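You operate a simulated robot arm through the tools that you are given. There is no shell and no other tool. Be economical: measure what you need, move in short steps, check, and stop when the job is done.

Carry out the task below with a simulated two-armed robot. There is one attempt and no reset: what you move stays moved.

Task
Switch the square lamp off, slide it back and take the purple block out of the clamp.
Fine: loosen the white knob; hold the orange button down with one hand while the other lifts the block out; stand it on the bench beside the clamp; leave the other blocks.

Only the result counts: the job must be done as asked and must still hold three seconds after the hand-in. Knocking over, shifting, dropping, spilling or breaking anything else fails it.

Robot
Two 7-joint arms with two-finger parallel grippers on one trunk, on a base that drives. Base frame: it is fixed to the floor where the robot stands at the start and does not move with it; the origin is under the middle of the robot, x ahead of it, y to its left, z up. Readings come in mm, degrees, newtons and seconds.
The left shoulder is at the start at [60, 143, 965], the right one opposite. With the tool pointing down near the work surface each hand reaches from about 320 to 740 mm from the robot's upright axis, wherever it stands, measured 20 degrees to its own side. Places, roughly: bench beside the sprung clamp [600, 200, 800]; low yellow button [800, 0, 800]; orange button [700, -100, 800]; round white knob [700, 0, 800]; square white lamp [700, 100, 800]; well of the sprung clamp [600, 100, 800]. Payload 1.57 kg a hand.
The TCP of each hand is the grasp point between the finger pads, 30 mm short of the fingertips. In the tool frame z runs along the fingers and y along their closing line. The gripper opens to 110 mm. The fingers are 24 mm wide and 12 mm thick; the gripper's body (48 by 112 mm) begins 78 mm behind the TCP.
Orientation is told as [roll, pitch, yaw] about the base's x, y, z axes, in that order, counted from this pose: with the fingers straight down and closing along the base's y, the tool's x points along the base's -x, its y along +y and its z along -z.

Tools
- The arms move only by the tool step_arm. It takes "left_steps", "right_steps" or both (then of equal length, played together; a hand with none holds still); each is one flat list of numbers, 7 for each row, row after row: the shift along the tool's x, y, z in cm, then the turn, a rotation vector about the tool's x, y, z in degrees, then the finger opening in cm, from 0 to 11. In form: [dx, dy, dz, ax, ay, az, grip, dx, dy, dz, ax, ay, az, grip, ...]. A call has 1 to 20 rows; each row is the pose to reach, as a shift and turn from the pose commanded when the call began, along the tool's axes at that moment. Rows are played at 5 a second. More than 50 mm and 8.6 degrees between two rows, or a gripper value outside its range, and nothing of the call is played. A pose out of reach is approached as far as the arm can. The call stops where the force on the tool passes 40 N (or 10 N more than at its start, if that is more) or the arm is blocked; 0.2 s more then pass. The fingers move at their own pace (about 45 mm/s each) and stop on an object; they squeeze with about 21 N. The grip force told is the motor's: it shows also when the fingers shut on nothing. Time passes only in rows, and 0.2 s behind the last, so rows that repeat a pose let the fingers close. It gives the time, the measured TCP pose, the force on the tool (base axes), the opening and the grip force at its end, in the units of the frame above (readings bear some noise), with the torque about the TCP (base axes, N m) and any sound that the robot's microphone picked up, and new pictures: "show" is both (left out), scene, wrist or none (wrist: the cameras of the hands that moved).
- Cameras (640 x 400 px; columns grow to the right, rows downward): "scene" is now at [41.6, -9.8, 1590.1]; the picture's right is [-0.03, -1.00, 0.00], its down [-0.79, 0.03, -0.62] and it looks along [0.62, -0.02, -0.79] (base axes); focal length 247 px, centre (320, 200). "left" rides on the left gripper at [70, -16, -141] in its tool frame; the picture's right is [0.23, 0.97, 0.00], its down [-0.85, 0.20, -0.48] and it looks along [-0.47, 0.11, 0.88] (tool axes); focal length 222 px, centre (320, 200). "right" rides on the right gripper at [70, 16, -141] in its tool frame; the picture's right is [-0.23, 0.97, 0.00], its down [-0.85, -0.20, -0.48] and it looks along [-0.47, -0.11, 0.88] (tool axes); focal length 222 px, centre (320, 200). There is no depth. A picture from a camera that has moved, and an enlarged one, comes with that camera's place and axes in the base frame and with its lens. The place of the scene camera against the robot may be out by one fixed shift of up to 25 mm in any direction.
- slide_trunk(by): slides the trunk up (or, below 0, down) by that many mm; the arms and the scene camera ride with it, the base frame stays. It gives what a move gives, with no picture.
- roll_base(legs): drives the robot by 1 to 6 legs, each [ahead, left, turn to the left] in mm, mm and degrees, along the robot's own axes; the way and the turn of a leg run together, so that a leg with both is an arc; at most 1500 mm and 180 degrees a leg. The arms and the cameras ride along, it lands a little off, and it stops where it bumps. It gives what a move gives, and a new picture of the scene camera.
- aim_head(pan, tilt): turns the head with the scene camera to pan (to the left, within 86 degrees either way) and tilt (down, from -29 to 69), counted from straight ahead of the robot. It gives what a move gives, and a new picture of the scene camera.
- zoom(camera, box): a new picture of the part [left, top, right, bottom] of that camera's present view, enlarged. It takes no simulated time.
- finish_job(): hands the job in; it is judged then, once.

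Work in short steps. Places have to be worked out from the pictures, the camera data and where the tool is seen: move nearer, look again, correct. Check each grasp and each placing, and mend what went wrong. You have 120 turns and 260 pictures in all, those below and enlarged ones among them. Open the grippers and draw the arms clear of the work before you hand the job in, unless the task says otherwise; then end with one line.

The tools are called as name(argument=value, ...) on one line, values as JSON. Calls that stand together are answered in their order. step_arm: Moves the arms, as the interface text tells. Its arguments: {"type":"object","properties":{"left_steps":{"type":"array","items":{"type":"number"}},"right_steps":{"type":"array","items":{"type":"number"}},"show":{"type":"string","enum":["both","scene","wrist","none"]}},"required":[]} The other tools are called the same way: slide_trunk (by) slides the trunk up or down; roll_base (legs) drives the base; aim_head (pan, tilt) turns the head that bears the scene camera; zoom (camera, box) takes an enlarged picture of a part of a camera's view; finish_job () hands the job in.

At the start:

```text
t: 0.0
left_eef_pos: [581.5, 264.4, 1063.4]
left_tool_rot: [0.0, 0.1, 0.0]
left_contact_force: [-0.9, -0.6, 0.1]
left_wrist_torque: [0.03, 0.01, 0.0]
left_grip_width: 110.3
left_gripper_force: 0.1
right_eef_pos: [550.5, -203.4, 1119.1]
right_tool_rot: [0.0, 0.1, 0.0]
right_contact_force: [0.5, 0.4, -0.4]
right_wrist_torque: [0.0, -0.03, 0.03]
right_grip_width: 110.1
right_gripper_force: 0.0
trunk travel left (down, up): [-564.0, 26.0]
robot x, y, heading: [-3.9, 3.2, -0.0]
head pan, tilt: [-2.0, 51.8]
```

scene: 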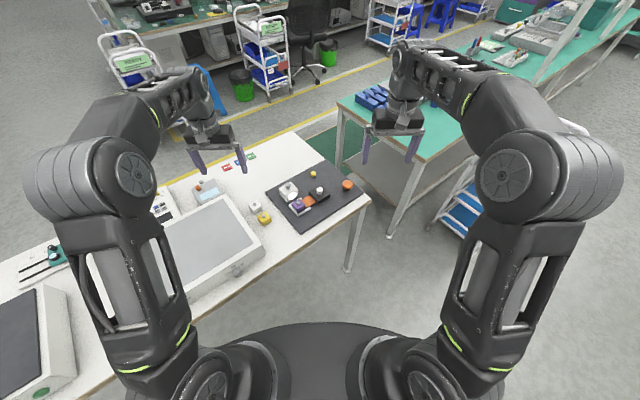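
right: 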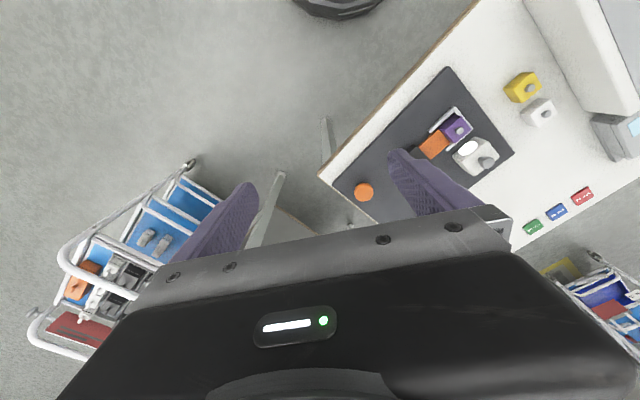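
left: 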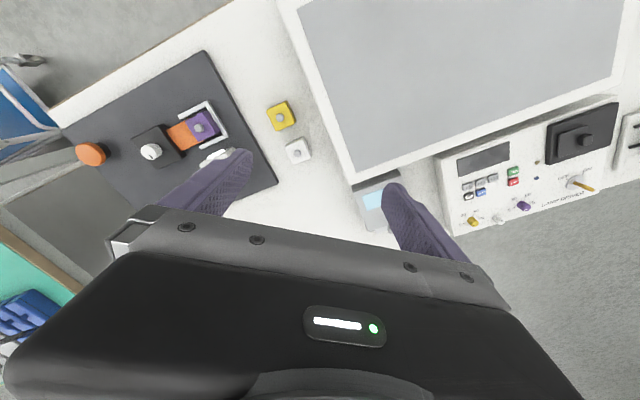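

I start by enlarging the area of the clamp board in the scene and left wrist views.

zoom(camera="scene", box=[230, 150, 390, 250])

zoom(camera="left", box=[60, 50, 320, 212])

zoom(camera="right", box=[320, 50, 580, 212])

```text
4.00 times, centred on (310, 200) of scene
camera zoom: at [41.6, -9.8, 1590.1], right [-0.03, -1.0, 0.0], down [-0.79, 0.03, -0.62], along [0.62, -0.02, -0.79], focal length 990 px, centre (360, 200)
```

zoom: 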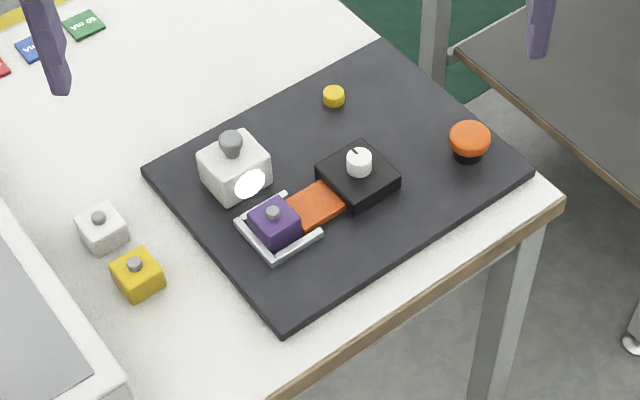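

```text
2.46 times, centred on (190, 131) of left
camera zoom: at [512.4, 248.8, 1205.0], right [-0.23, 0.97, 0.0], down [0.85, 0.2, 0.48], along [0.47, 0.11, -0.88], focal length 547 px, centre (640, 370)
```

zoom: 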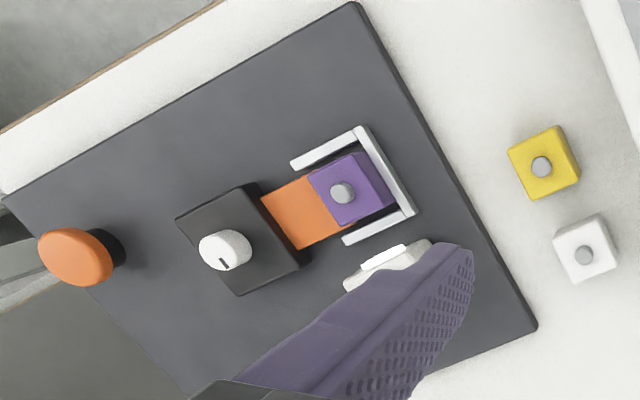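

```text
2.46 times, centred on (450, 131) of right
camera zoom: at [481.3, -187.3, 1259.9], right [0.23, 0.97, 0.0], down [0.85, -0.2, 0.48], along [0.47, -0.11, -0.88], focal length 547 px, centre (0, 370)
```

zoom: 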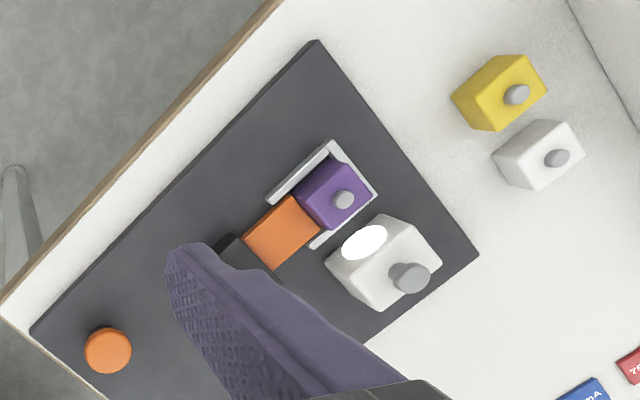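

The purple block's pin is at about (636, 61, 803), the orange button at (733, -141, 796) and the lamp near (712, 110). I bring the left hand over the board at a safe height for a closer look.

step_arm(left_steps=[0, -3.5, 1.5, 0, 0, 0, 11, 0, -7, 3, 0, 0, 0, 11, 0, -10.5, 5, 0, 0, 0, 11, 0, -14, 6, 0, 0, 0, 11], show="wrist")

```text
t: 1.0
left_eef_pos: [583.1, 125.2, 1003.5]
left_tool_rot: [0.0, 0.1, 0.0]
left_contact_force: [-0.2, -0.5, -0.2]
left_wrist_torque: [0.04, -0.01, 0.02]
left_grip_width: 110.1
left_gripper_force: 0.0
right_eef_pos: [550.1, -204.4, 1118.7]
right_tool_rot: [-0.1, 0.0, 0.0]
right_contact_force: [-0.1, 0.0, -0.4]
right_wrist_torque: [-0.02, -0.01, -0.03]
right_grip_width: 109.9
right_gripper_force: 0.1
trunk travel left (down, up): [-564.0, 26.0]
robot x, y, heading: [-1.4, -2.0, 0.2]
head pan, tilt: [-2.0, 51.8]
camera left: at [514.3, 109.0, 1146.1], right [-0.23, 0.97, 0.0], down [0.85, 0.2, 0.48], along [0.47, 0.11, -0.88], focal length 222 px, centre (320, 200)
```

left: 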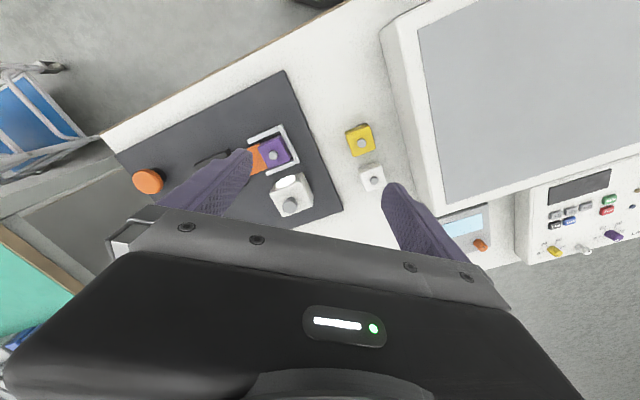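

I enlarge the lamp and clamp region.

zoom(camera="left", box=[210, 110, 370, 210])

zoom(camera="scene", box=[260, 160, 360, 222])

```text
4.00 times, centred on (290, 160) of left
camera zoom: at [514.3, 109.0, 1146.1], right [-0.23, 0.97, 0.0], down [0.85, 0.2, 0.48], along [0.47, 0.11, -0.88], focal length 888 px, centre (440, 360)
```

zoom: 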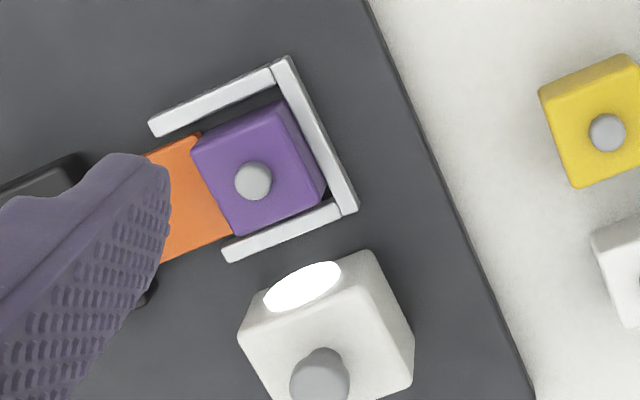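

```text
6.40 times, centred on (310, 191) of scene
camera zoom: at [41.7, -10.6, 1590.1], right [-0.03, -1.0, 0.0], down [-0.79, 0.03, -0.62], along [0.62, -0.02, -0.79], focal length 1583 px, centre (384, 258)
```

zoom: 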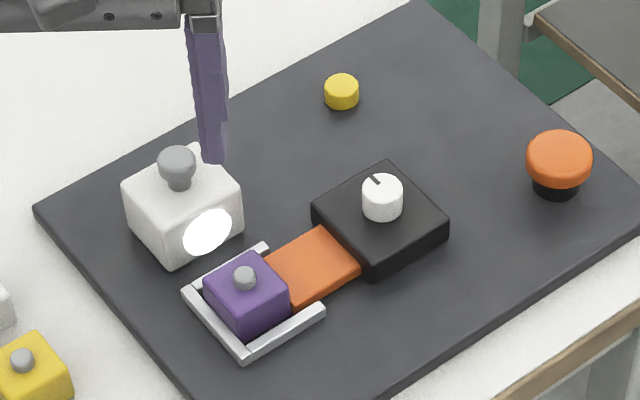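

The lamp, sprung clamp, knob and buttons are all clear now, and the board top works out at about z 766. The yellow button at about (830, -4) is probably the lamp switch. I move the left hand away and bring the right one closer, tilted forward for reach.

step_arm(left_steps=[0, 3, -1, 0, 0, 0, 11, 0, 6, -2, 0, 0, 0, 11, 0, 9, -3, 0, 0, 0, 11, 0, 12, -4, 0, 0, 0, 11, 0, 14, -5, 0, 0, 0, 11, 0, 14, -5, 0, 0, 0, 11], right_steps=[-2.3, 3, 2, 0, -6, 0, 0, -4.6, 6, 4, 0, -12, 0, 0, -7, 9, 6, 0, -18, 0, 0, -9.3, 12, 8, 0, -24, 0, 0, -11.6, 15, 10, 0, -30, 0, 0, -14, 18, 12, 0, -35, 0, 0], show="both")

```text
t: 2.4
left_eef_pos: [582.5, 268.4, 1053.2]
left_tool_rot: [0.1, 0.0, 0.0]
left_contact_force: [-0.7, 0.1, -0.1]
left_wrist_torque: [-0.03, 0.04, 0.01]
left_grip_width: 109.8
left_gripper_force: 0.1
right_eef_pos: [693.1, -20.4, 999.7]
right_tool_rot: [0.1, -35.1, 0.0]
right_contact_force: [0.3, 0.6, 0.2]
right_wrist_torque: [-0.04, -0.02, 0.0]
right_grip_width: 0.0
right_gripper_force: 7.7
trunk travel left (down, up): [-564.0, 26.0]
robot x, y, heading: [0.1, 2.2, -0.4]
head pan, tilt: [-2.0, 51.8]
camera scene: at [42.3, -8.9, 1590.1], right [-0.03, -1.0, 0.0], down [-0.79, 0.03, -0.62], along [0.62, -0.02, -0.79], focal length 247 px, centre (320, 200)
camera right: at [554.8, -5.1, 1073.5], right [0.19, 0.97, 0.13], down [0.42, -0.2, 0.88], along [0.89, -0.11, -0.45], focal length 222 px, centre (320, 200)
camera left: at [513.5, 251.6, 1195.5], right [-0.23, 0.97, 0.0], down [0.86, 0.2, 0.48], along [0.47, 0.11, -0.88], focal length 222 px, centre (320, 200)
```

scene: 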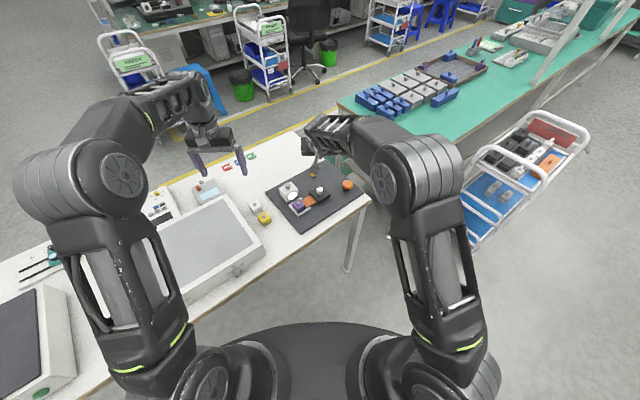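
right: 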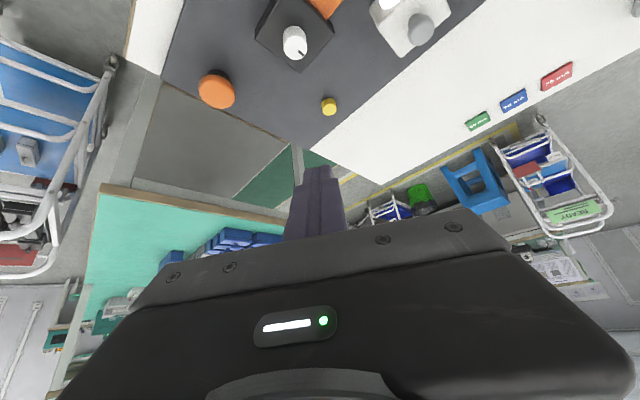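
left: 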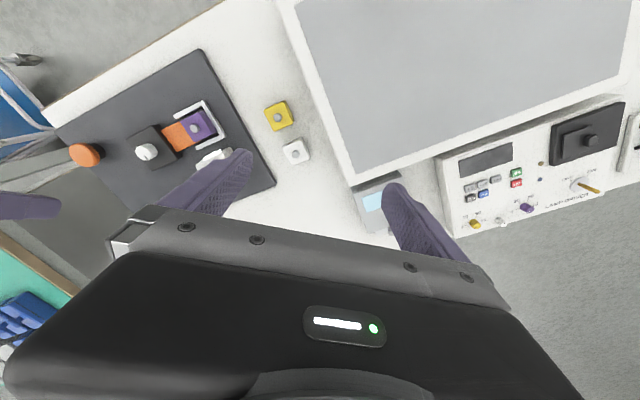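

From the right wrist, the yellow button is at about (808, -1, 778). I approach to about 60 mm from it along the tool axis and look again.

step_arm(right_steps=[0.5, 0.6, 4.6, 0, 0, 0, 0, 1, 1.2, 9.2, 0, 0, 0, 0, 1.5, 1.9, 14, 0, 0, 0, 0], show="none")

zoom(camera="right", box=[240, 0, 480, 150])

zoom(camera="scene", box=[260, 150, 360, 212])

```text
t: 3.2
left_eef_pos: [581.7, 266.4, 1052.7]
left_tool_rot: [0.0, -0.1, 0.0]
left_contact_force: [0.4, 0.0, -1.1]
left_wrist_torque: [0.01, -0.01, 0.0]
left_grip_width: 109.9
left_gripper_force: 0.0
right_eef_pos: [760.2, -3.7, 873.7]
right_tool_rot: [0.1, -34.9, 0.1]
right_contact_force: [-0.6, 0.5, -0.2]
right_wrist_torque: [0.01, 0.04, -0.05]
right_grip_width: 0.0
right_gripper_force: 21.3
trunk travel left (down, up): [-564.0, 26.0]
robot x, y, heading: [2.3, -4.3, 0.2]
head pan, tilt: [-2.0, 51.8]
```

```text
2.67 times, centred on (360, 75) of right
camera zoom: at [621.7, 11.3, 948.9], right [0.19, 0.97, 0.13], down [0.43, -0.2, 0.88], along [0.89, -0.11, -0.45], focal length 592 px, centre (213, 533)
```

zoom: 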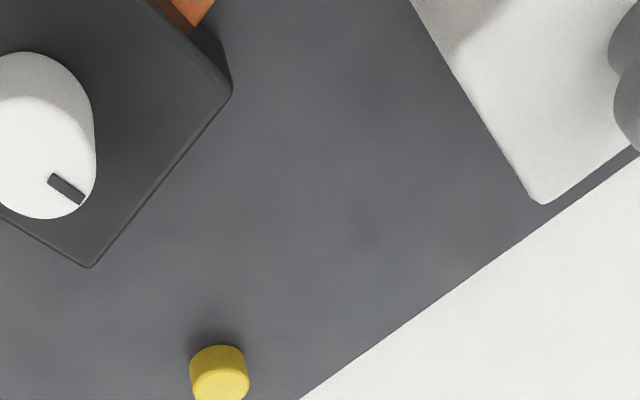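

```text
6.40 times, centred on (310, 181) of scene
camera zoom: at [43.3, -9.6, 1590.1], right [-0.03, -1.0, 0.0], down [-0.79, 0.03, -0.62], along [0.62, -0.02, -0.79], focal length 1583 px, centre (384, 322)
```

zoom: 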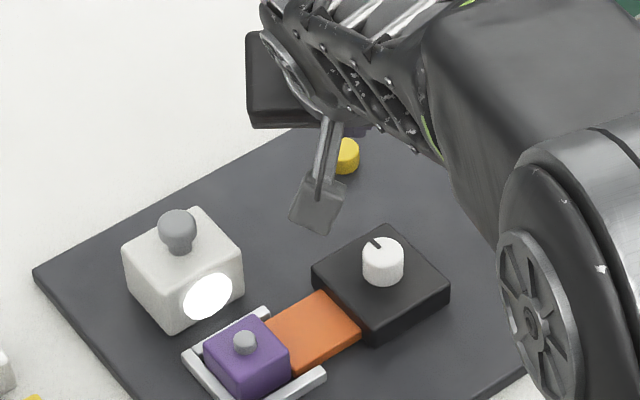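

The button lies straight along the tool's axis, at about (816, 0). I advance 50 mm and check again.

step_arm(right_steps=[0, 0.1, 2.5, 0, 0, 0, 0, 0, 0.3, 5, 0, 0, 0, 0], show="none")

zoom(camera="right", box=[160, 0, 480, 200])

zoom(camera="scene", box=[260, 150, 360, 212])

```text
t: 3.8
left_eef_pos: [582.3, 266.8, 1053.4]
left_tool_rot: [0.0, 0.0, 0.1]
left_contact_force: [0.7, 0.1, -0.4]
left_wrist_torque: [0.02, 0.01, 0.0]
left_grip_width: 110.1
left_gripper_force: 0.1
right_eef_pos: [787.2, -1.2, 833.2]
right_tool_rot: [0.0, -35.1, 0.0]
right_contact_force: [0.4, 0.0, 0.8]
right_wrist_torque: [0.01, 0.02, 0.0]
right_grip_width: 0.1
right_gripper_force: 20.3
trunk travel left (down, up): [-564.0, 26.0]
robot x, y, heading: [-0.1, 1.0, -0.2]
head pan, tilt: [-2.0, 51.8]
```

```text
2.00 times, centred on (320, 100) of right
camera zoom: at [649.0, 14.8, 907.9], right [0.19, 0.97, 0.13], down [0.43, -0.2, 0.88], along [0.89, -0.11, -0.45], focal length 444 px, centre (320, 400)
```

zoom: 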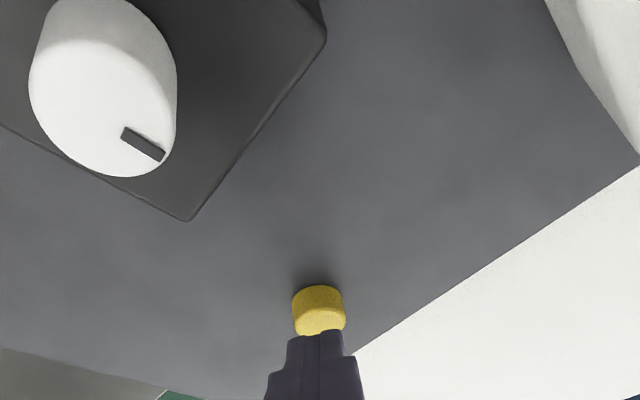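

```text
6.40 times, centred on (310, 181) of scene
camera zoom: at [41.8, -9.9, 1590.1], right [-0.03, -1.0, 0.0], down [-0.79, 0.03, -0.62], along [0.62, -0.02, -0.79], focal length 1583 px, centre (384, 322)
```

zoom: 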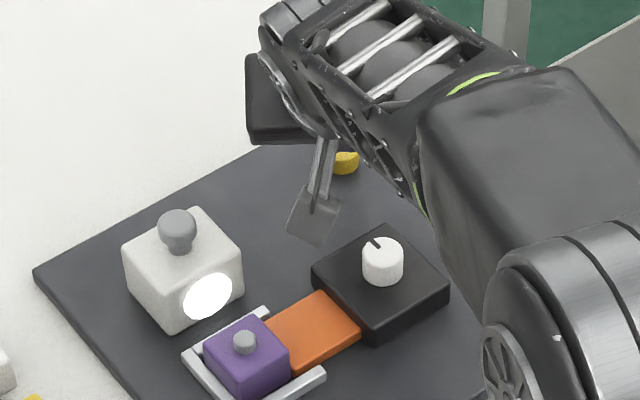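

The tip lines up with the button, about 35 mm away. I press gently along the tool axis and then back off.

step_arm(right_steps=[0, 0, 1.5, 0, 0, 0, 0, 0, 0, 2.5, 0, 0, 0, 0, 0, 0, 2.9, 0, 0, 0, 0, 0, 0, 3.2, 0, 0, 0, 0, 0, 0, 3.5, 0, 0, 0, 0, 0, 0, 3.8, 0, 0, 0, 0], show="none")

zoom(camera="scene", box=[260, 150, 360, 212])

zoom(camera="right", box=[160, 0, 480, 200])

```text
t: 5.2
left_eef_pos: [579.4, 266.6, 1054.4]
left_tool_rot: [-0.1, -0.2, -0.1]
left_contact_force: [0.9, -0.2, 0.6]
left_wrist_torque: [0.0, 0.0, -0.02]
left_grip_width: 110.3
left_gripper_force: 0.0
right_eef_pos: [806.0, -1.1, 810.6]
right_tool_rot: [0.1, -35.6, 0.1]
right_contact_force: [-4.0, 3.2, 25.6]
right_wrist_torque: [0.11, -0.07, -0.07]
right_grip_width: 0.2
right_gripper_force: 20.7
right hand out of reach, approached as far as the arm can: row 6
trunk travel left (down, up): [-564.0, 26.0]
robot x, y, heading: [0.5, -0.8, 0.1]
head pan, tilt: [-2.0, 51.8]
heard: click
```

```text
6.40 times, centred on (310, 181) of scene
camera zoom: at [37.8, -9.3, 1590.4], right [-0.03, -1.0, 0.0], down [-0.78, 0.03, -0.62], along [0.62, -0.02, -0.78], focal length 1583 px, centre (384, 322)
```

zoom: 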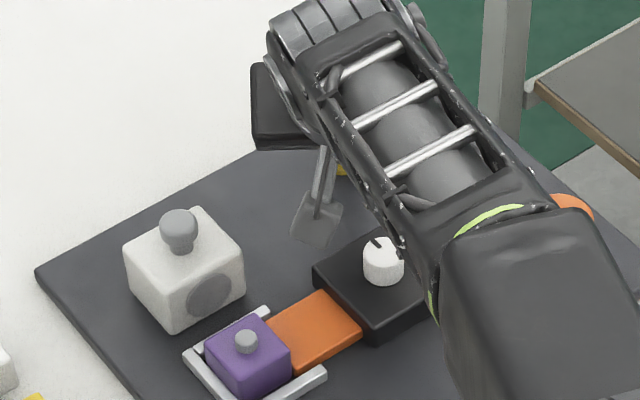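

```text
2.00 times, centred on (320, 100) of right
camera zoom: at [667.1, 14.3, 883.9], right [0.18, 0.97, 0.13], down [0.42, -0.2, 0.89], along [0.89, -0.11, -0.44], focal length 444 px, centre (320, 400)
```

zoom: 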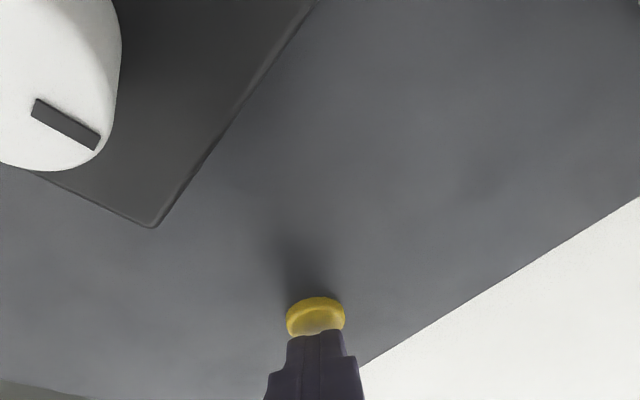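

Click heard and the lamp face is dark. I back off and check the lamp stays off, looking at the lamp from the left hand.

step_arm(right_steps=[0, 0, -4, 0, 0, 0, 0, 0, 0, -8, 0, 0, 0, 0, 0, 0, -12, 0, 0, 0, 0, 0, -4, -16, 0, 0, 0, 0, 0, -8, -18, 0, 5, 0, 0, 0, -12, -18, 0, 10, 0, 0, 0, -16, -18, 0, 15, 0, 0], left_steps=[0, 0, 2, 0, 0, 0, 11, 0, 0, 4, 0, 0, 0, 11, 0, 0, 6, 0, 0, 0, 11, 0, -1, 8, 0, 0, 0, 11, 0, -4, 10, 0, 0, 0, 11, 0, -7, 12, 0, 0, 0, 11, 0, -9, 12, 0, 0, 0, 11], show="none")

zoom(camera="scene", box=[260, 150, 360, 212])

zoom(camera="left", box=[40, 0, 360, 200])

```text
refused: row 4 steps farther than a row can; nothing moved
```

```text
6.40 times, centred on (310, 181) of scene
camera zoom: at [37.8, -9.3, 1590.4], right [-0.03, -1.0, 0.0], down [-0.78, 0.03, -0.62], along [0.62, -0.02, -0.78], focal length 1583 px, centre (384, 322)
```

zoom: 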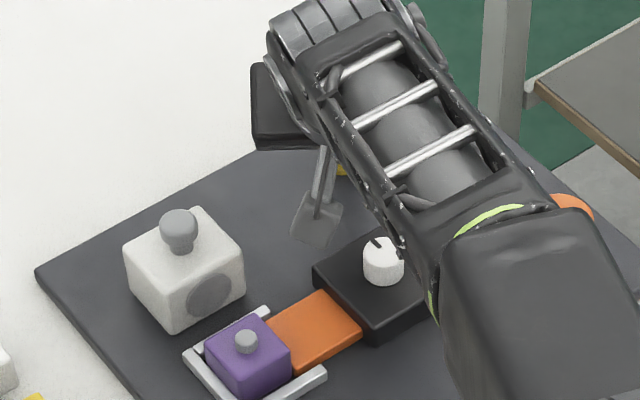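

```text
2.00 times, centred on (200, 100) of left
camera zoom: at [510.1, 251.1, 1197.2], right [-0.23, 0.97, 0.0], down [0.85, 0.2, 0.48], along [0.47, 0.11, -0.88], focal length 444 px, centre (560, 400)
```

zoom: 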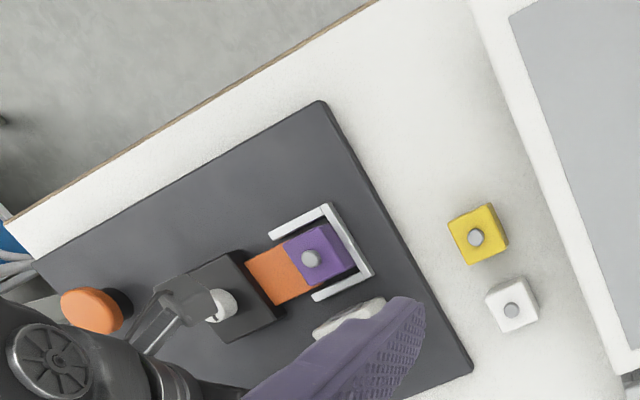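

One row was too long, so I replay it with smaller steps.

step_arm(right_steps=[0, 0, -4, 0, 0, 0, 0, 0, 0, -8, 0, 0, 0, 0, 0, 0, -12, 0, 0, 0, 0, 0, -3, -15, 0, 0, 0, 0, 0, -7, -17, 0, 5, 0, 0, 0, -11, -17, 0, 10, 0, 0, 0, -15, -17, 0, 15, 0, 0], left_steps=[0, 0, 2, 0, 0, 0, 11, 0, 0, 4, 0, 0, 0, 11, 0, 0, 6, 0, 0, 0, 11, 0, -1, 8, 0, 0, 0, 11, 0, -4, 10, 0, 0, 0, 11, 0, -7, 12, 0, 0, 0, 11, 0, -9, 12, 0, 0, 0, 11], show="none")

zoom(camera="scene", box=[260, 150, 360, 212])

zoom(camera="left", box=[120, 50, 440, 250])

```text
t: 6.8
left_eef_pos: [581.0, 175.6, 932.4]
left_tool_rot: [0.0, 0.0, -0.1]
left_contact_force: [-0.2, -0.1, -0.8]
left_wrist_torque: [0.01, -0.01, -0.01]
left_grip_width: 109.9
left_gripper_force: 0.0
right_eef_pos: [779.5, -143.2, 961.5]
right_tool_rot: [0.0, -19.7, 0.1]
right_contact_force: [-0.5, 0.1, 0.3]
right_wrist_torque: [0.01, -0.01, 0.01]
right_grip_width: 0.0
right_gripper_force: 21.3
right hand out of reach, approached as far as the arm can: row 1, 2, 3, 4, 5, 6, 7
trunk travel left (down, up): [-564.0, 26.0]
robot x, y, heading: [4.6, 1.3, -0.0]
head pan, tilt: [-2.0, 51.8]
```

```text
6.40 times, centred on (310, 181) of scene
camera zoom: at [41.0, -11.2, 1590.1], right [-0.03, -1.0, 0.0], down [-0.79, 0.03, -0.62], along [0.62, -0.02, -0.79], focal length 1583 px, centre (384, 322)
```

zoom: 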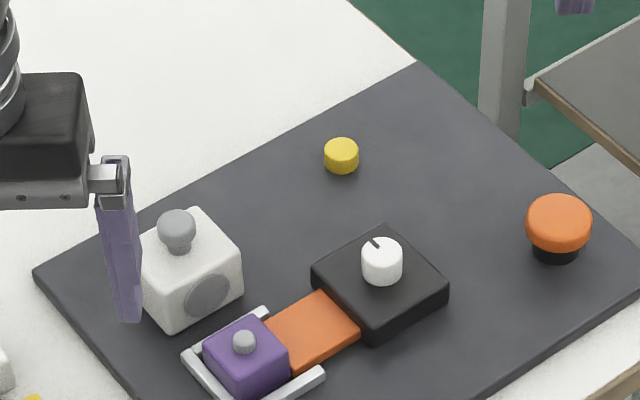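

```text
2.00 times, centred on (280, 150) of left
camera zoom: at [511.8, 159.7, 1074.7], right [-0.23, 0.97, 0.0], down [0.85, 0.2, 0.48], along [0.47, 0.11, -0.88], focal length 444 px, centre (400, 300)
```

zoom: 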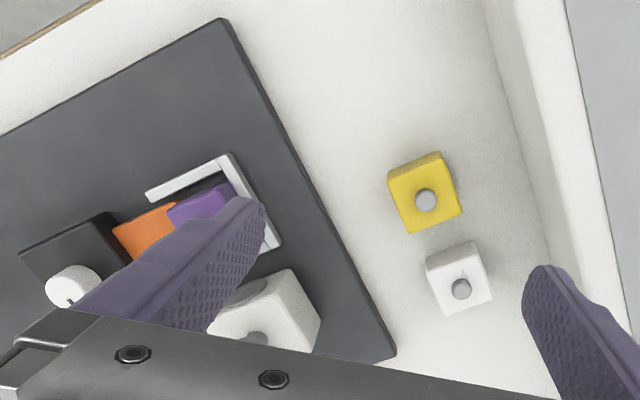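

The lamp stays off after release. I now turn the left hand to yaw -53°, aligned with the board, and bring it close to the lamp's knob for measuring, with the fingers partly closed.

step_arm(left_steps=[-1.3, -0.6, 0.4, 0, 0, 7.6, 9, -2.6, -1.3, 0.9, 0, 0, 15.2, 7, -3.9, -2, 1.4, 0, 0, 22.8, 5, -5.2, -2.6, 1.8, 0, 0, 30.4, 5, -6.5, -3.3, 2.3, 0, 0, 38, 5, -7.8, -4, 2.8, 0, 0, 45.6, 5, -8.9, -4.6, 3.2, 0, 0, 53, 5], show="wrist")

zoom(camera="scene", box=[260, 150, 360, 212])

```text
t: 8.4
left_eef_pos: [669.8, 129.4, 902.6]
left_tool_rot: [0.1, -0.1, -53.1]
left_contact_force: [-0.3, 0.2, 0.2]
left_wrist_torque: [0.03, 0.02, 0.0]
left_grip_width: 50.4
left_gripper_force: 0.0
right_eef_pos: [779.8, -142.6, 961.2]
right_tool_rot: [0.0, -19.7, 0.0]
right_contact_force: [-0.2, 0.4, 0.5]
right_wrist_torque: [0.02, 0.01, 0.01]
right_grip_width: 0.0
right_gripper_force: 21.4
trunk travel left (down, up): [-564.0, 26.0]
robot x, y, heading: [-2.6, -3.1, -0.0]
head pan, tilt: [-2.0, 51.8]
camera left: at [616.5, 175.6, 1044.2], right [0.64, 0.77, 0.0], down [0.67, -0.56, 0.48], along [0.37, -0.31, -0.88], focal length 222 px, centre (320, 200)
```

left: 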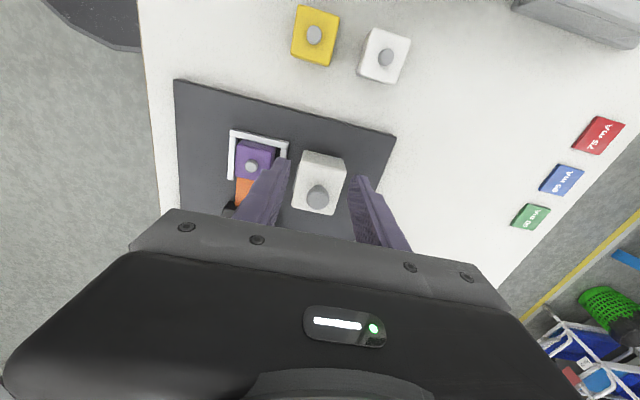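

```text
6.40 times, centred on (310, 181) of scene
camera zoom: at [42.1, -10.0, 1590.1], right [-0.03, -1.0, 0.0], down [-0.79, 0.03, -0.62], along [0.62, -0.02, -0.79], focal length 1583 px, centre (384, 322)
```

zoom: 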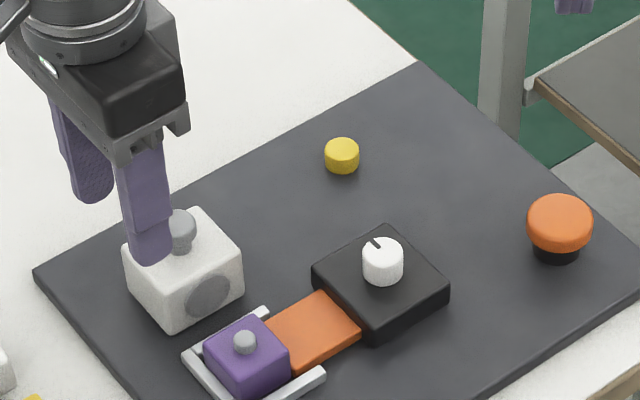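

The lamp's knob works out at about (702, 103, 830). I move straight above it.

step_arm(left_steps=[-2, 0.5, 1, 0, 0, 0, 5, -4, 1, 2.5, 0, 0, 0, 5], show="none")

zoom(camera="left", box=[200, 80, 440, 230])

zoom(camera="scene", box=[260, 150, 360, 212])

```text
t: 9.0
left_eef_pos: [699.6, 102.3, 875.7]
left_tool_rot: [0.3, -0.2, -53.0]
left_contact_force: [0.8, 0.6, 1.0]
left_wrist_torque: [0.0, 0.01, 0.03]
left_grip_width: 50.1
left_gripper_force: 0.0
right_eef_pos: [781.0, -142.9, 962.3]
right_tool_rot: [-0.1, -19.9, 0.0]
right_contact_force: [0.6, 0.3, -0.5]
right_wrist_torque: [0.04, 0.02, 0.02]
right_grip_width: 0.0
right_gripper_force: 21.0
trunk travel left (down, up): [-564.0, 26.0]
robot x, y, heading: [-0.5, -2.7, 0.1]
head pan, tilt: [-2.0, 51.8]
```

```text
2.67 times, centred on (320, 155) of left
camera zoom: at [645.7, 149.2, 1018.1], right [0.64, 0.77, 0.0], down [0.67, -0.56, 0.48], along [0.37, -0.31, -0.88], focal length 592 px, centre (320, 320)
```

zoom: 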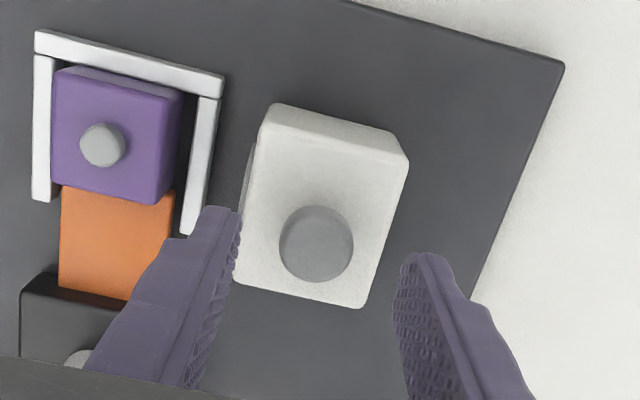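

```text
6.40 times, centred on (310, 181) of scene
camera zoom: at [42.1, -10.7, 1590.1], right [-0.03, -1.0, 0.0], down [-0.79, 0.03, -0.62], along [0.62, -0.02, -0.79], focal length 1583 px, centre (384, 322)
```

zoom: 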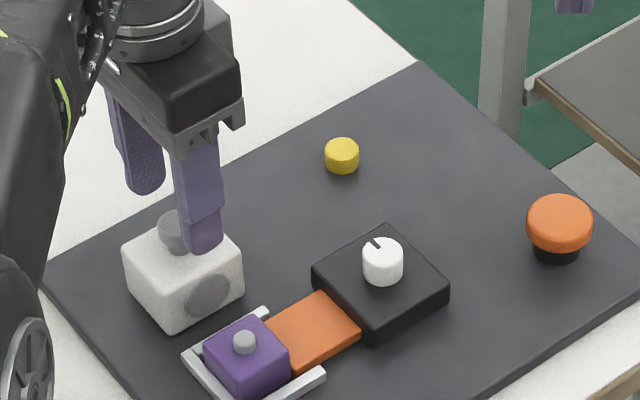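

The TCP sits within 3 mm of the knob. I lower by 27 mm and close on it.

step_arm(left_steps=[-0.2, 0, 1.2, 0, 0, 0, 5, -0.2, 0, 2.2, 0, 0, 0, 5, -0.2, 0, 2.7, 0, 0, 0, 5, -0.2, 0, 2.7, 0, 0, 0, 3, -0.2, 0, 2.7, 0, 0, 0, 0.5, -0.2, 0, 2.7, 0, 0, 0, 0.5], show="none")

zoom(camera="left", box=[200, 80, 440, 230])

zoom(camera="scene", box=[260, 150, 360, 212])

```text
t: 10.4
left_eef_pos: [700.5, 102.6, 856.9]
left_tool_rot: [0.2, -0.3, -53.1]
left_contact_force: [-1.2, 0.1, 0.9]
left_wrist_torque: [-0.02, 0.1, 0.03]
left_grip_width: 23.5
left_gripper_force: 24.7
left hand out of reach, approached as far as the arm can: row 2, 3, 4, 5, 6
right_eef_pos: [780.5, -142.5, 961.1]
right_tool_rot: [0.0, -19.8, -0.1]
right_contact_force: [0.1, 0.1, -0.3]
right_wrist_torque: [-0.01, 0.0, -0.01]
right_grip_width: 0.1
right_gripper_force: 21.6
trunk travel left (down, up): [-564.0, 26.0]
robot x, y, heading: [-1.3, 1.3, -0.0]
head pan, tilt: [-2.0, 51.8]
```

```text
2.67 times, centred on (320, 155) of left
camera zoom: at [645.9, 148.5, 998.6], right [0.64, 0.77, 0.0], down [0.67, -0.56, 0.48], along [0.37, -0.31, -0.88], focal length 592 px, centre (320, 320)
```

zoom: 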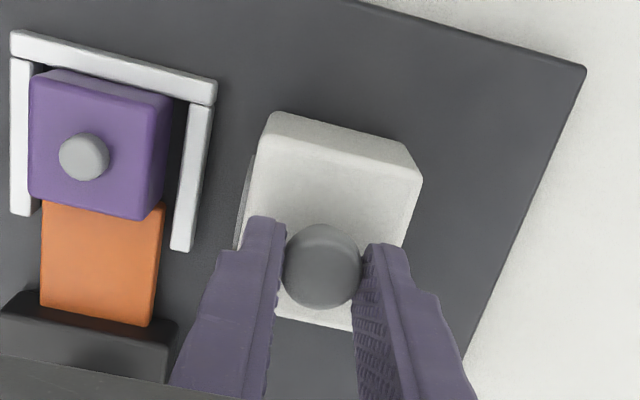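

```text
6.40 times, centred on (310, 181) of scene
camera zoom: at [41.6, -9.9, 1590.1], right [-0.03, -1.0, 0.0], down [-0.79, 0.03, -0.62], along [0.62, -0.02, -0.79], focal length 1583 px, centre (384, 322)
```

zoom: 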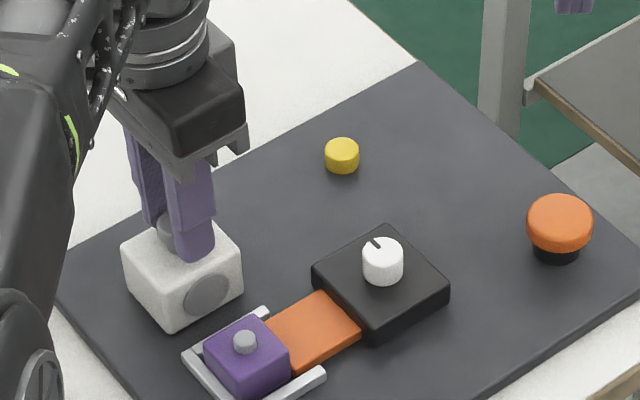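

The knob is gripped (23.5 mm), but this arm is at its reach limit. I release, raise both hands and look down at the space before the base, so I can drive a little closer.

step_arm(left_steps=[0, 0, 0, 0, 0, 0, 3, 0, 0, 0, 0, 0, 0, 5, 0, 0, -3, 0, 0, 0, 5, 0, 0, -7, 0, 0, 0, 5, 3, 0, -10, 0, 0, 0, 5, 6, 0, -12, 0, 0, 0, 5], right_steps=[2, 0, 0, 0, 4, 0, 0, 4, 0, 0, 0, 8, 0, 0, 6, 0, 0, 0, 12, 0, 0, 8, 0, 0, 0, 16, 0, 0, 10, 0, 0, 0, 20, 0, 0, 12, 0, -2, 0, 20, 0, 0], show="none")

aim_head(pan=0, tilt=69)

```text
t: 11.8
left_eef_pos: [662.9, 153.6, 979.1]
left_tool_rot: [0.0, 0.0, -53.1]
left_contact_force: [0.3, 0.7, 0.1]
left_wrist_torque: [-0.01, -0.02, 0.0]
left_grip_width: 50.2
left_gripper_force: 0.0
left hand out of reach, approached as far as the arm can: row 4
right_eef_pos: [662.6, -146.9, 934.1]
right_tool_rot: [0.0, 0.0, 0.0]
right_contact_force: [-0.1, 0.1, 1.1]
right_wrist_torque: [0.0, -0.01, -0.01]
right_grip_width: 0.0
right_gripper_force: 21.1
right hand out of reach, approached as far as the arm can: row 1, 2
trunk travel left (down, up): [-564.0, 26.0]
robot x, y, heading: [-1.2, 0.1, -0.1]
head pan, tilt: [-2.0, 51.8]
```

```text
t: 12.6
left_eef_pos: [663.8, 153.3, 976.7]
left_tool_rot: [0.0, 0.0, -53.0]
left_contact_force: [0.4, -0.2, -0.2]
left_wrist_torque: [0.04, 0.02, 0.03]
left_grip_width: 50.1
left_gripper_force: 0.0
right_eef_pos: [665.8, -146.0, 932.6]
right_tool_rot: [0.0, 0.0, 0.1]
right_contact_force: [0.3, 0.5, 0.4]
right_wrist_torque: [-0.02, -0.05, 0.01]
right_grip_width: 0.0
right_gripper_force: 20.8
trunk travel left (down, up): [-564.0, 26.0]
robot x, y, heading: [-1.6, 1.2, -0.2]
head pan, tilt: [0.0, 68.8]
camera scene: at [22.2, -7.2, 1570.6], right [0.0, -1.0, 0.0], down [-0.93, 0.0, -0.36], along [0.36, 0.0, -0.93], focal length 247 px, centre (320, 200)
```

scene: 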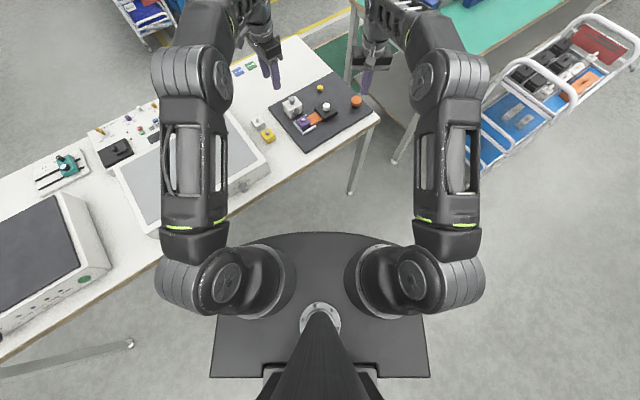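

The base front has free space under and before the bench. I drive 80 mm ahead with the hands well clear of everything, then restore the head.

roll_base(legs=[[80, 0, 0]])

aim_head(pan=0, tilt=54)

```text
t: 13.7
left_eef_pos: [744.3, 153.1, 977.5]
left_tool_rot: [0.0, 0.0, -52.9]
left_contact_force: [-0.6, 0.2, 0.2]
left_wrist_torque: [-0.04, 0.05, 0.02]
left_grip_width: 49.9
left_gripper_force: 0.0
right_eef_pos: [744.1, -145.5, 932.4]
right_tool_rot: [0.0, 0.1, 0.2]
right_contact_force: [0.7, -0.3, -0.6]
right_wrist_torque: [0.0, 0.05, 0.02]
right_grip_width: 0.0
right_gripper_force: 20.2
trunk travel left (down, up): [-564.0, 26.0]
robot x, y, heading: [77.3, -1.3, -0.1]
head pan, tilt: [0.0, 68.8]
camera scene: at [102.8, -7.2, 1570.5], right [0.0, -1.0, 0.0], down [-0.93, 0.0, -0.36], along [0.36, 0.0, -0.93], focal length 247 px, centre (320, 200)
```

scene: 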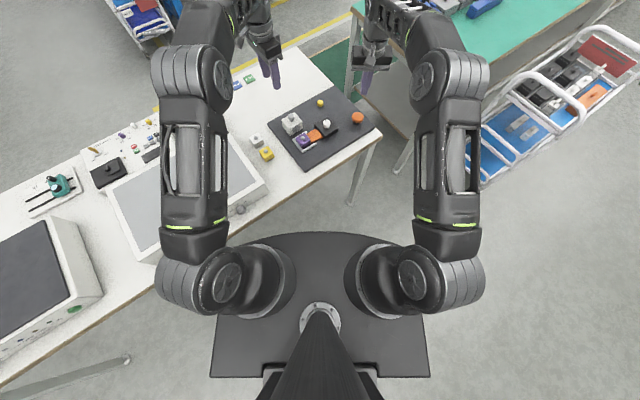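

```text
t: 14.4
left_eef_pos: [743.3, 154.1, 978.6]
left_tool_rot: [0.0, 0.0, -52.8]
left_contact_force: [-0.4, 0.4, 0.7]
left_wrist_torque: [0.01, 0.02, 0.03]
left_grip_width: 50.3
left_gripper_force: 0.0
right_eef_pos: [742.6, -145.1, 934.2]
right_tool_rot: [0.0, 0.1, 0.1]
right_contact_force: [0.0, -0.4, 0.4]
right_wrist_torque: [0.01, -0.03, -0.01]
right_grip_width: 0.0
right_gripper_force: 20.8
trunk travel left (down, up): [-564.0, 26.0]
robot x, y, heading: [75.6, -0.1, -0.0]
head pan, tilt: [0.0, 54.0]
camera scene: at [118.2, -7.2, 1587.2], right [0.0, -1.0, 0.0], down [-0.81, 0.0, -0.59], along [0.59, 0.0, -0.81], focal length 247 px, centre (320, 200)
```

scene: 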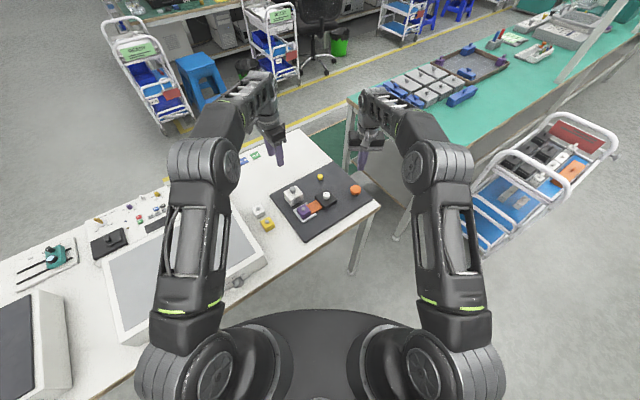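

Now with more reach, I put the left hand back above the lamp's knob.

step_arm(left_steps=[-0.5, -2.2, 3, 0, 0, 0, 5, -1.1, -4.4, 6, 0, 0, 0, 5, -1.6, -6.5, 9.5, 0, 0, 0, 5, -1.6, -6.5, 9.5, 0, 0, 0, 5], show="none")

zoom(camera="left", box=[200, 80, 440, 230])

```text
t: 15.4
left_eef_pos: [700.8, 102.5, 884.1]
left_tool_rot: [0.0, 0.0, -53.0]
left_contact_force: [0.0, -0.1, 0.7]
left_wrist_torque: [0.02, -0.02, -0.01]
left_grip_width: 50.2
left_gripper_force: 0.0
right_eef_pos: [743.0, -145.5, 934.6]
right_tool_rot: [0.0, -0.1, 0.1]
right_contact_force: [-0.5, -0.3, -0.8]
right_wrist_torque: [0.0, 0.01, 0.04]
right_grip_width: 0.1
right_gripper_force: 21.0
trunk travel left (down, up): [-564.0, 26.0]
robot x, y, heading: [78.6, -0.4, -0.2]
head pan, tilt: [0.0, 54.0]
```

```text
2.67 times, centred on (320, 155) of left
camera zoom: at [646.4, 147.7, 1025.4], right [0.64, 0.77, 0.0], down [0.67, -0.56, 0.48], along [0.37, -0.31, -0.88], focal length 592 px, centre (320, 320)
```

zoom: 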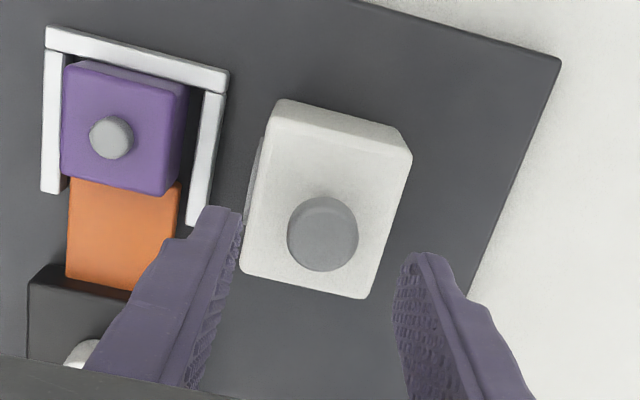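

Aligned. I lower, close on the knob and draw the lamp away from the clamp by 30 mm at first.

step_arm(left_steps=[0, 0, 1.6, 0, 0, 0, 5, 0, 0, 3.2, 0, 0, 0, 5, 0, 0, 3.2, 0, 0, 0, 2.5, 0, 0, 3.2, 0, 0, 0, 1.5, 0, 0, 3.2, 0, 0, 0, 1.5, 0, 0.6, 3.2, 0, 0, 0, 1.5, 0, 1.2, 3.2, 0, 0, 0, 1.5, 0, 1.8, 3.2, 0, 0, 0, 1.5, 0, 2.4, 3.2, 0, 0, 0, 1.5, 0, 3, 3.2, 0, 0, 0, 1.5], show="none")

zoom(camera="left", box=[160, 40, 480, 240])

zoom(camera="scene", box=[260, 160, 390, 241])

```text
t: 17.6
left_eef_pos: [723.8, 118.3, 850.3]
left_tool_rot: [0.0, 0.0, -52.9]
left_contact_force: [0.8, -1.9, -3.7]
left_wrist_torque: [0.23, 0.28, 0.12]
left_grip_width: 23.1
left_gripper_force: 35.5
right_eef_pos: [742.1, -145.6, 932.4]
right_tool_rot: [0.0, 0.0, 0.0]
right_contact_force: [0.1, -0.2, 0.0]
right_wrist_torque: [0.01, -0.03, -0.01]
right_grip_width: 0.0
right_gripper_force: 21.4
trunk travel left (down, up): [-564.0, 26.0]
robot x, y, heading: [79.8, -1.1, -0.3]
head pan, tilt: [0.0, 54.0]
```

```text
2.00 times, centred on (320, 140) of left
camera zoom: at [670.7, 165.6, 992.5], right [0.64, 0.77, 0.0], down [0.67, -0.56, 0.48], along [0.37, -0.31, -0.88], focal length 444 px, centre (320, 320)
```

zoom: 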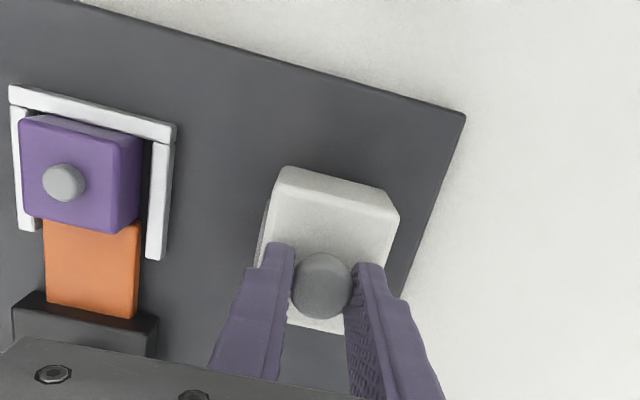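

```text
4.92 times, centred on (325, 200) of scene
camera zoom: at [118.6, -7.4, 1587.3], right [0.0, -1.0, 0.0], down [-0.81, 0.0, -0.59], along [0.59, 0.0, -0.81], focal length 1218 px, centre (295, 198)
```

zoom: 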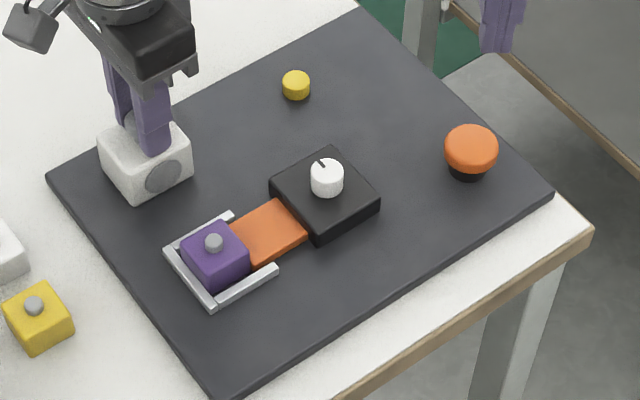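

The lamp slides freely with it. I continue in small steps, up to 16 mm more, watching for a stop.

step_arm(left_steps=[0, 0.4, 0, 0, 0, 0, 1.5, 0, 0.8, 0, 0, 0, 0, 1.5, 0, 1.2, 0, 0, 0, 0, 1.5, 0, 1.6, 0, 0, 0, 0, 1.5], show="none")

zoom(camera="left", box=[160, 40, 480, 240])

zoom(camera="scene", box=[260, 160, 390, 241])

```text
t: 18.6
left_eef_pos: [732.1, 125.3, 850.4]
left_tool_rot: [-0.4, 0.2, -53.0]
left_contact_force: [-26.2, -15.3, -0.4]
left_wrist_torque: [-0.53, 0.09, 0.13]
left_grip_width: 23.4
left_gripper_force: 35.7
right_eef_pos: [739.9, -148.0, 936.2]
right_tool_rot: [0.1, 0.0, 0.0]
right_contact_force: [-0.2, 0.3, -0.1]
right_wrist_torque: [0.04, 0.02, 0.02]
right_grip_width: 0.1
right_gripper_force: 21.3
trunk travel left (down, up): [-564.0, 26.0]
robot x, y, heading: [75.8, -0.3, -0.0]
head pan, tilt: [0.0, 54.0]
```

```text
2.00 times, centred on (320, 140) of left
camera zoom: at [679.7, 171.9, 992.7], right [0.64, 0.77, -0.01], down [0.68, -0.56, 0.48], along [0.36, -0.31, -0.88], focal length 444 px, centre (320, 320)
```

zoom: 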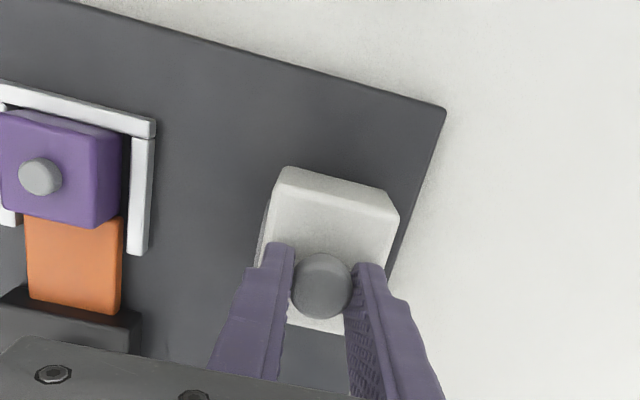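

```text
4.92 times, centred on (325, 200) of scene
camera zoom: at [114.7, -9.2, 1587.4], right [0.0, -1.0, 0.0], down [-0.81, 0.0, -0.59], along [0.59, 0.0, -0.81], focal length 1218 px, centre (295, 198)
```

zoom: 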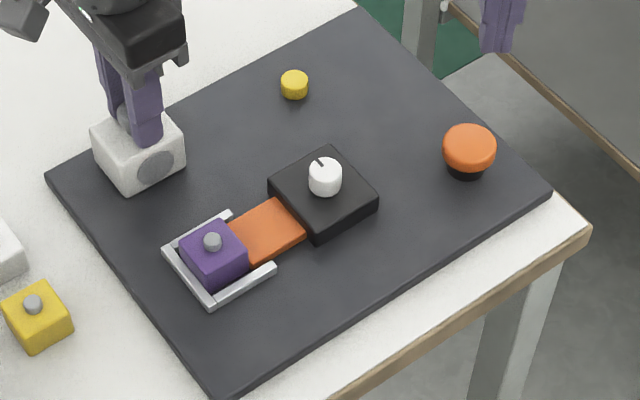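

The lamp hit its end stop after about 39 mm in total. I ease off, release the knob, rise and go to the side.

step_arm(left_steps=[0, -0.5, 0, 0, 0, 0, 1.5, 0, -0.5, 0, 0, 0, 0, 3.5, 0, -0.5, 0, 0, 0, 0, 5, 0, -0.5, -3, 0, 0, 0, 5, 0, -0.5, -6.5, 0, 0, 0, 5, 0, -0.5, -10, 0, 0, 0, 5, 3, -1, -12, 0, 0, 0, 5], show="wrist")

zoom(camera="scene", box=[260, 160, 390, 241])

zoom(camera="right", box=[220, 0, 640, 262])

```text
t: 20.2
left_eef_pos: [711.7, 147.7, 971.0]
left_tool_rot: [0.1, 0.0, -52.9]
left_contact_force: [-0.4, -0.2, 0.8]
left_wrist_torque: [0.0, -0.01, -0.03]
left_grip_width: 50.3
left_gripper_force: 0.1
right_eef_pos: [741.7, -144.8, 935.1]
right_tool_rot: [0.1, -0.1, 0.1]
right_contact_force: [0.7, 0.0, 0.5]
right_wrist_torque: [-0.01, 0.03, 0.0]
right_grip_width: 0.2
right_gripper_force: 21.0
trunk travel left (down, up): [-564.0, 26.0]
robot x, y, heading: [79.3, 2.3, -0.1]
head pan, tilt: [0.0, 54.0]
camera left: at [656.1, 194.4, 1112.1], right [0.64, 0.77, 0.0], down [0.67, -0.56, 0.48], along [0.37, -0.31, -0.88], focal length 222 px, centre (320, 200)
```

left: 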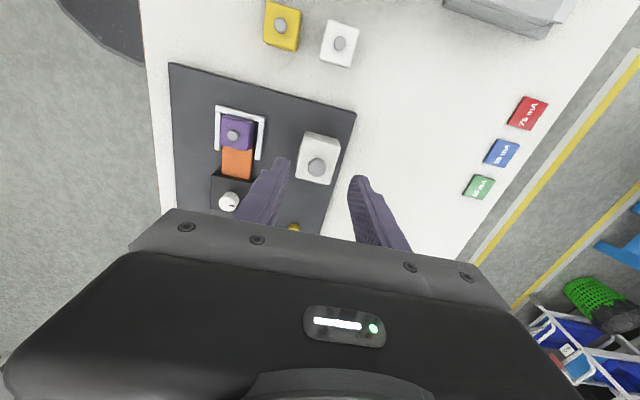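

```text
4.92 times, centred on (325, 200) of scene
camera zoom: at [116.9, -6.3, 1587.3], right [0.0, -1.0, 0.0], down [-0.81, 0.0, -0.59], along [0.59, 0.0, -0.81], focal length 1218 px, centre (295, 198)
```

zoom: 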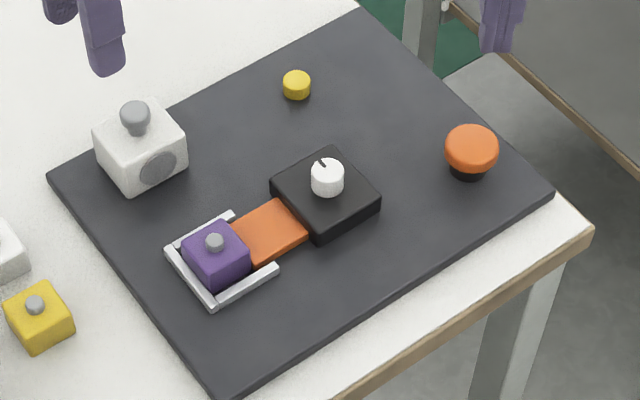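

```text
1.52 times, centred on (430, 131) of right
camera zoom: at [672.4, -129.5, 1075.1], right [0.23, 0.97, 0.0], down [0.85, -0.2, 0.48], along [0.47, -0.11, -0.88], focal length 338 px, centre (152, 305)
```

zoom: 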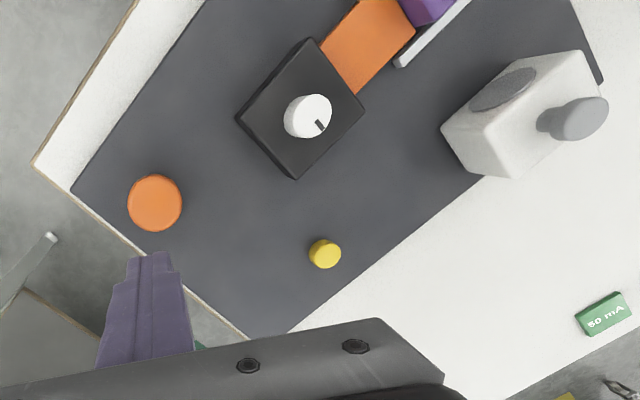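

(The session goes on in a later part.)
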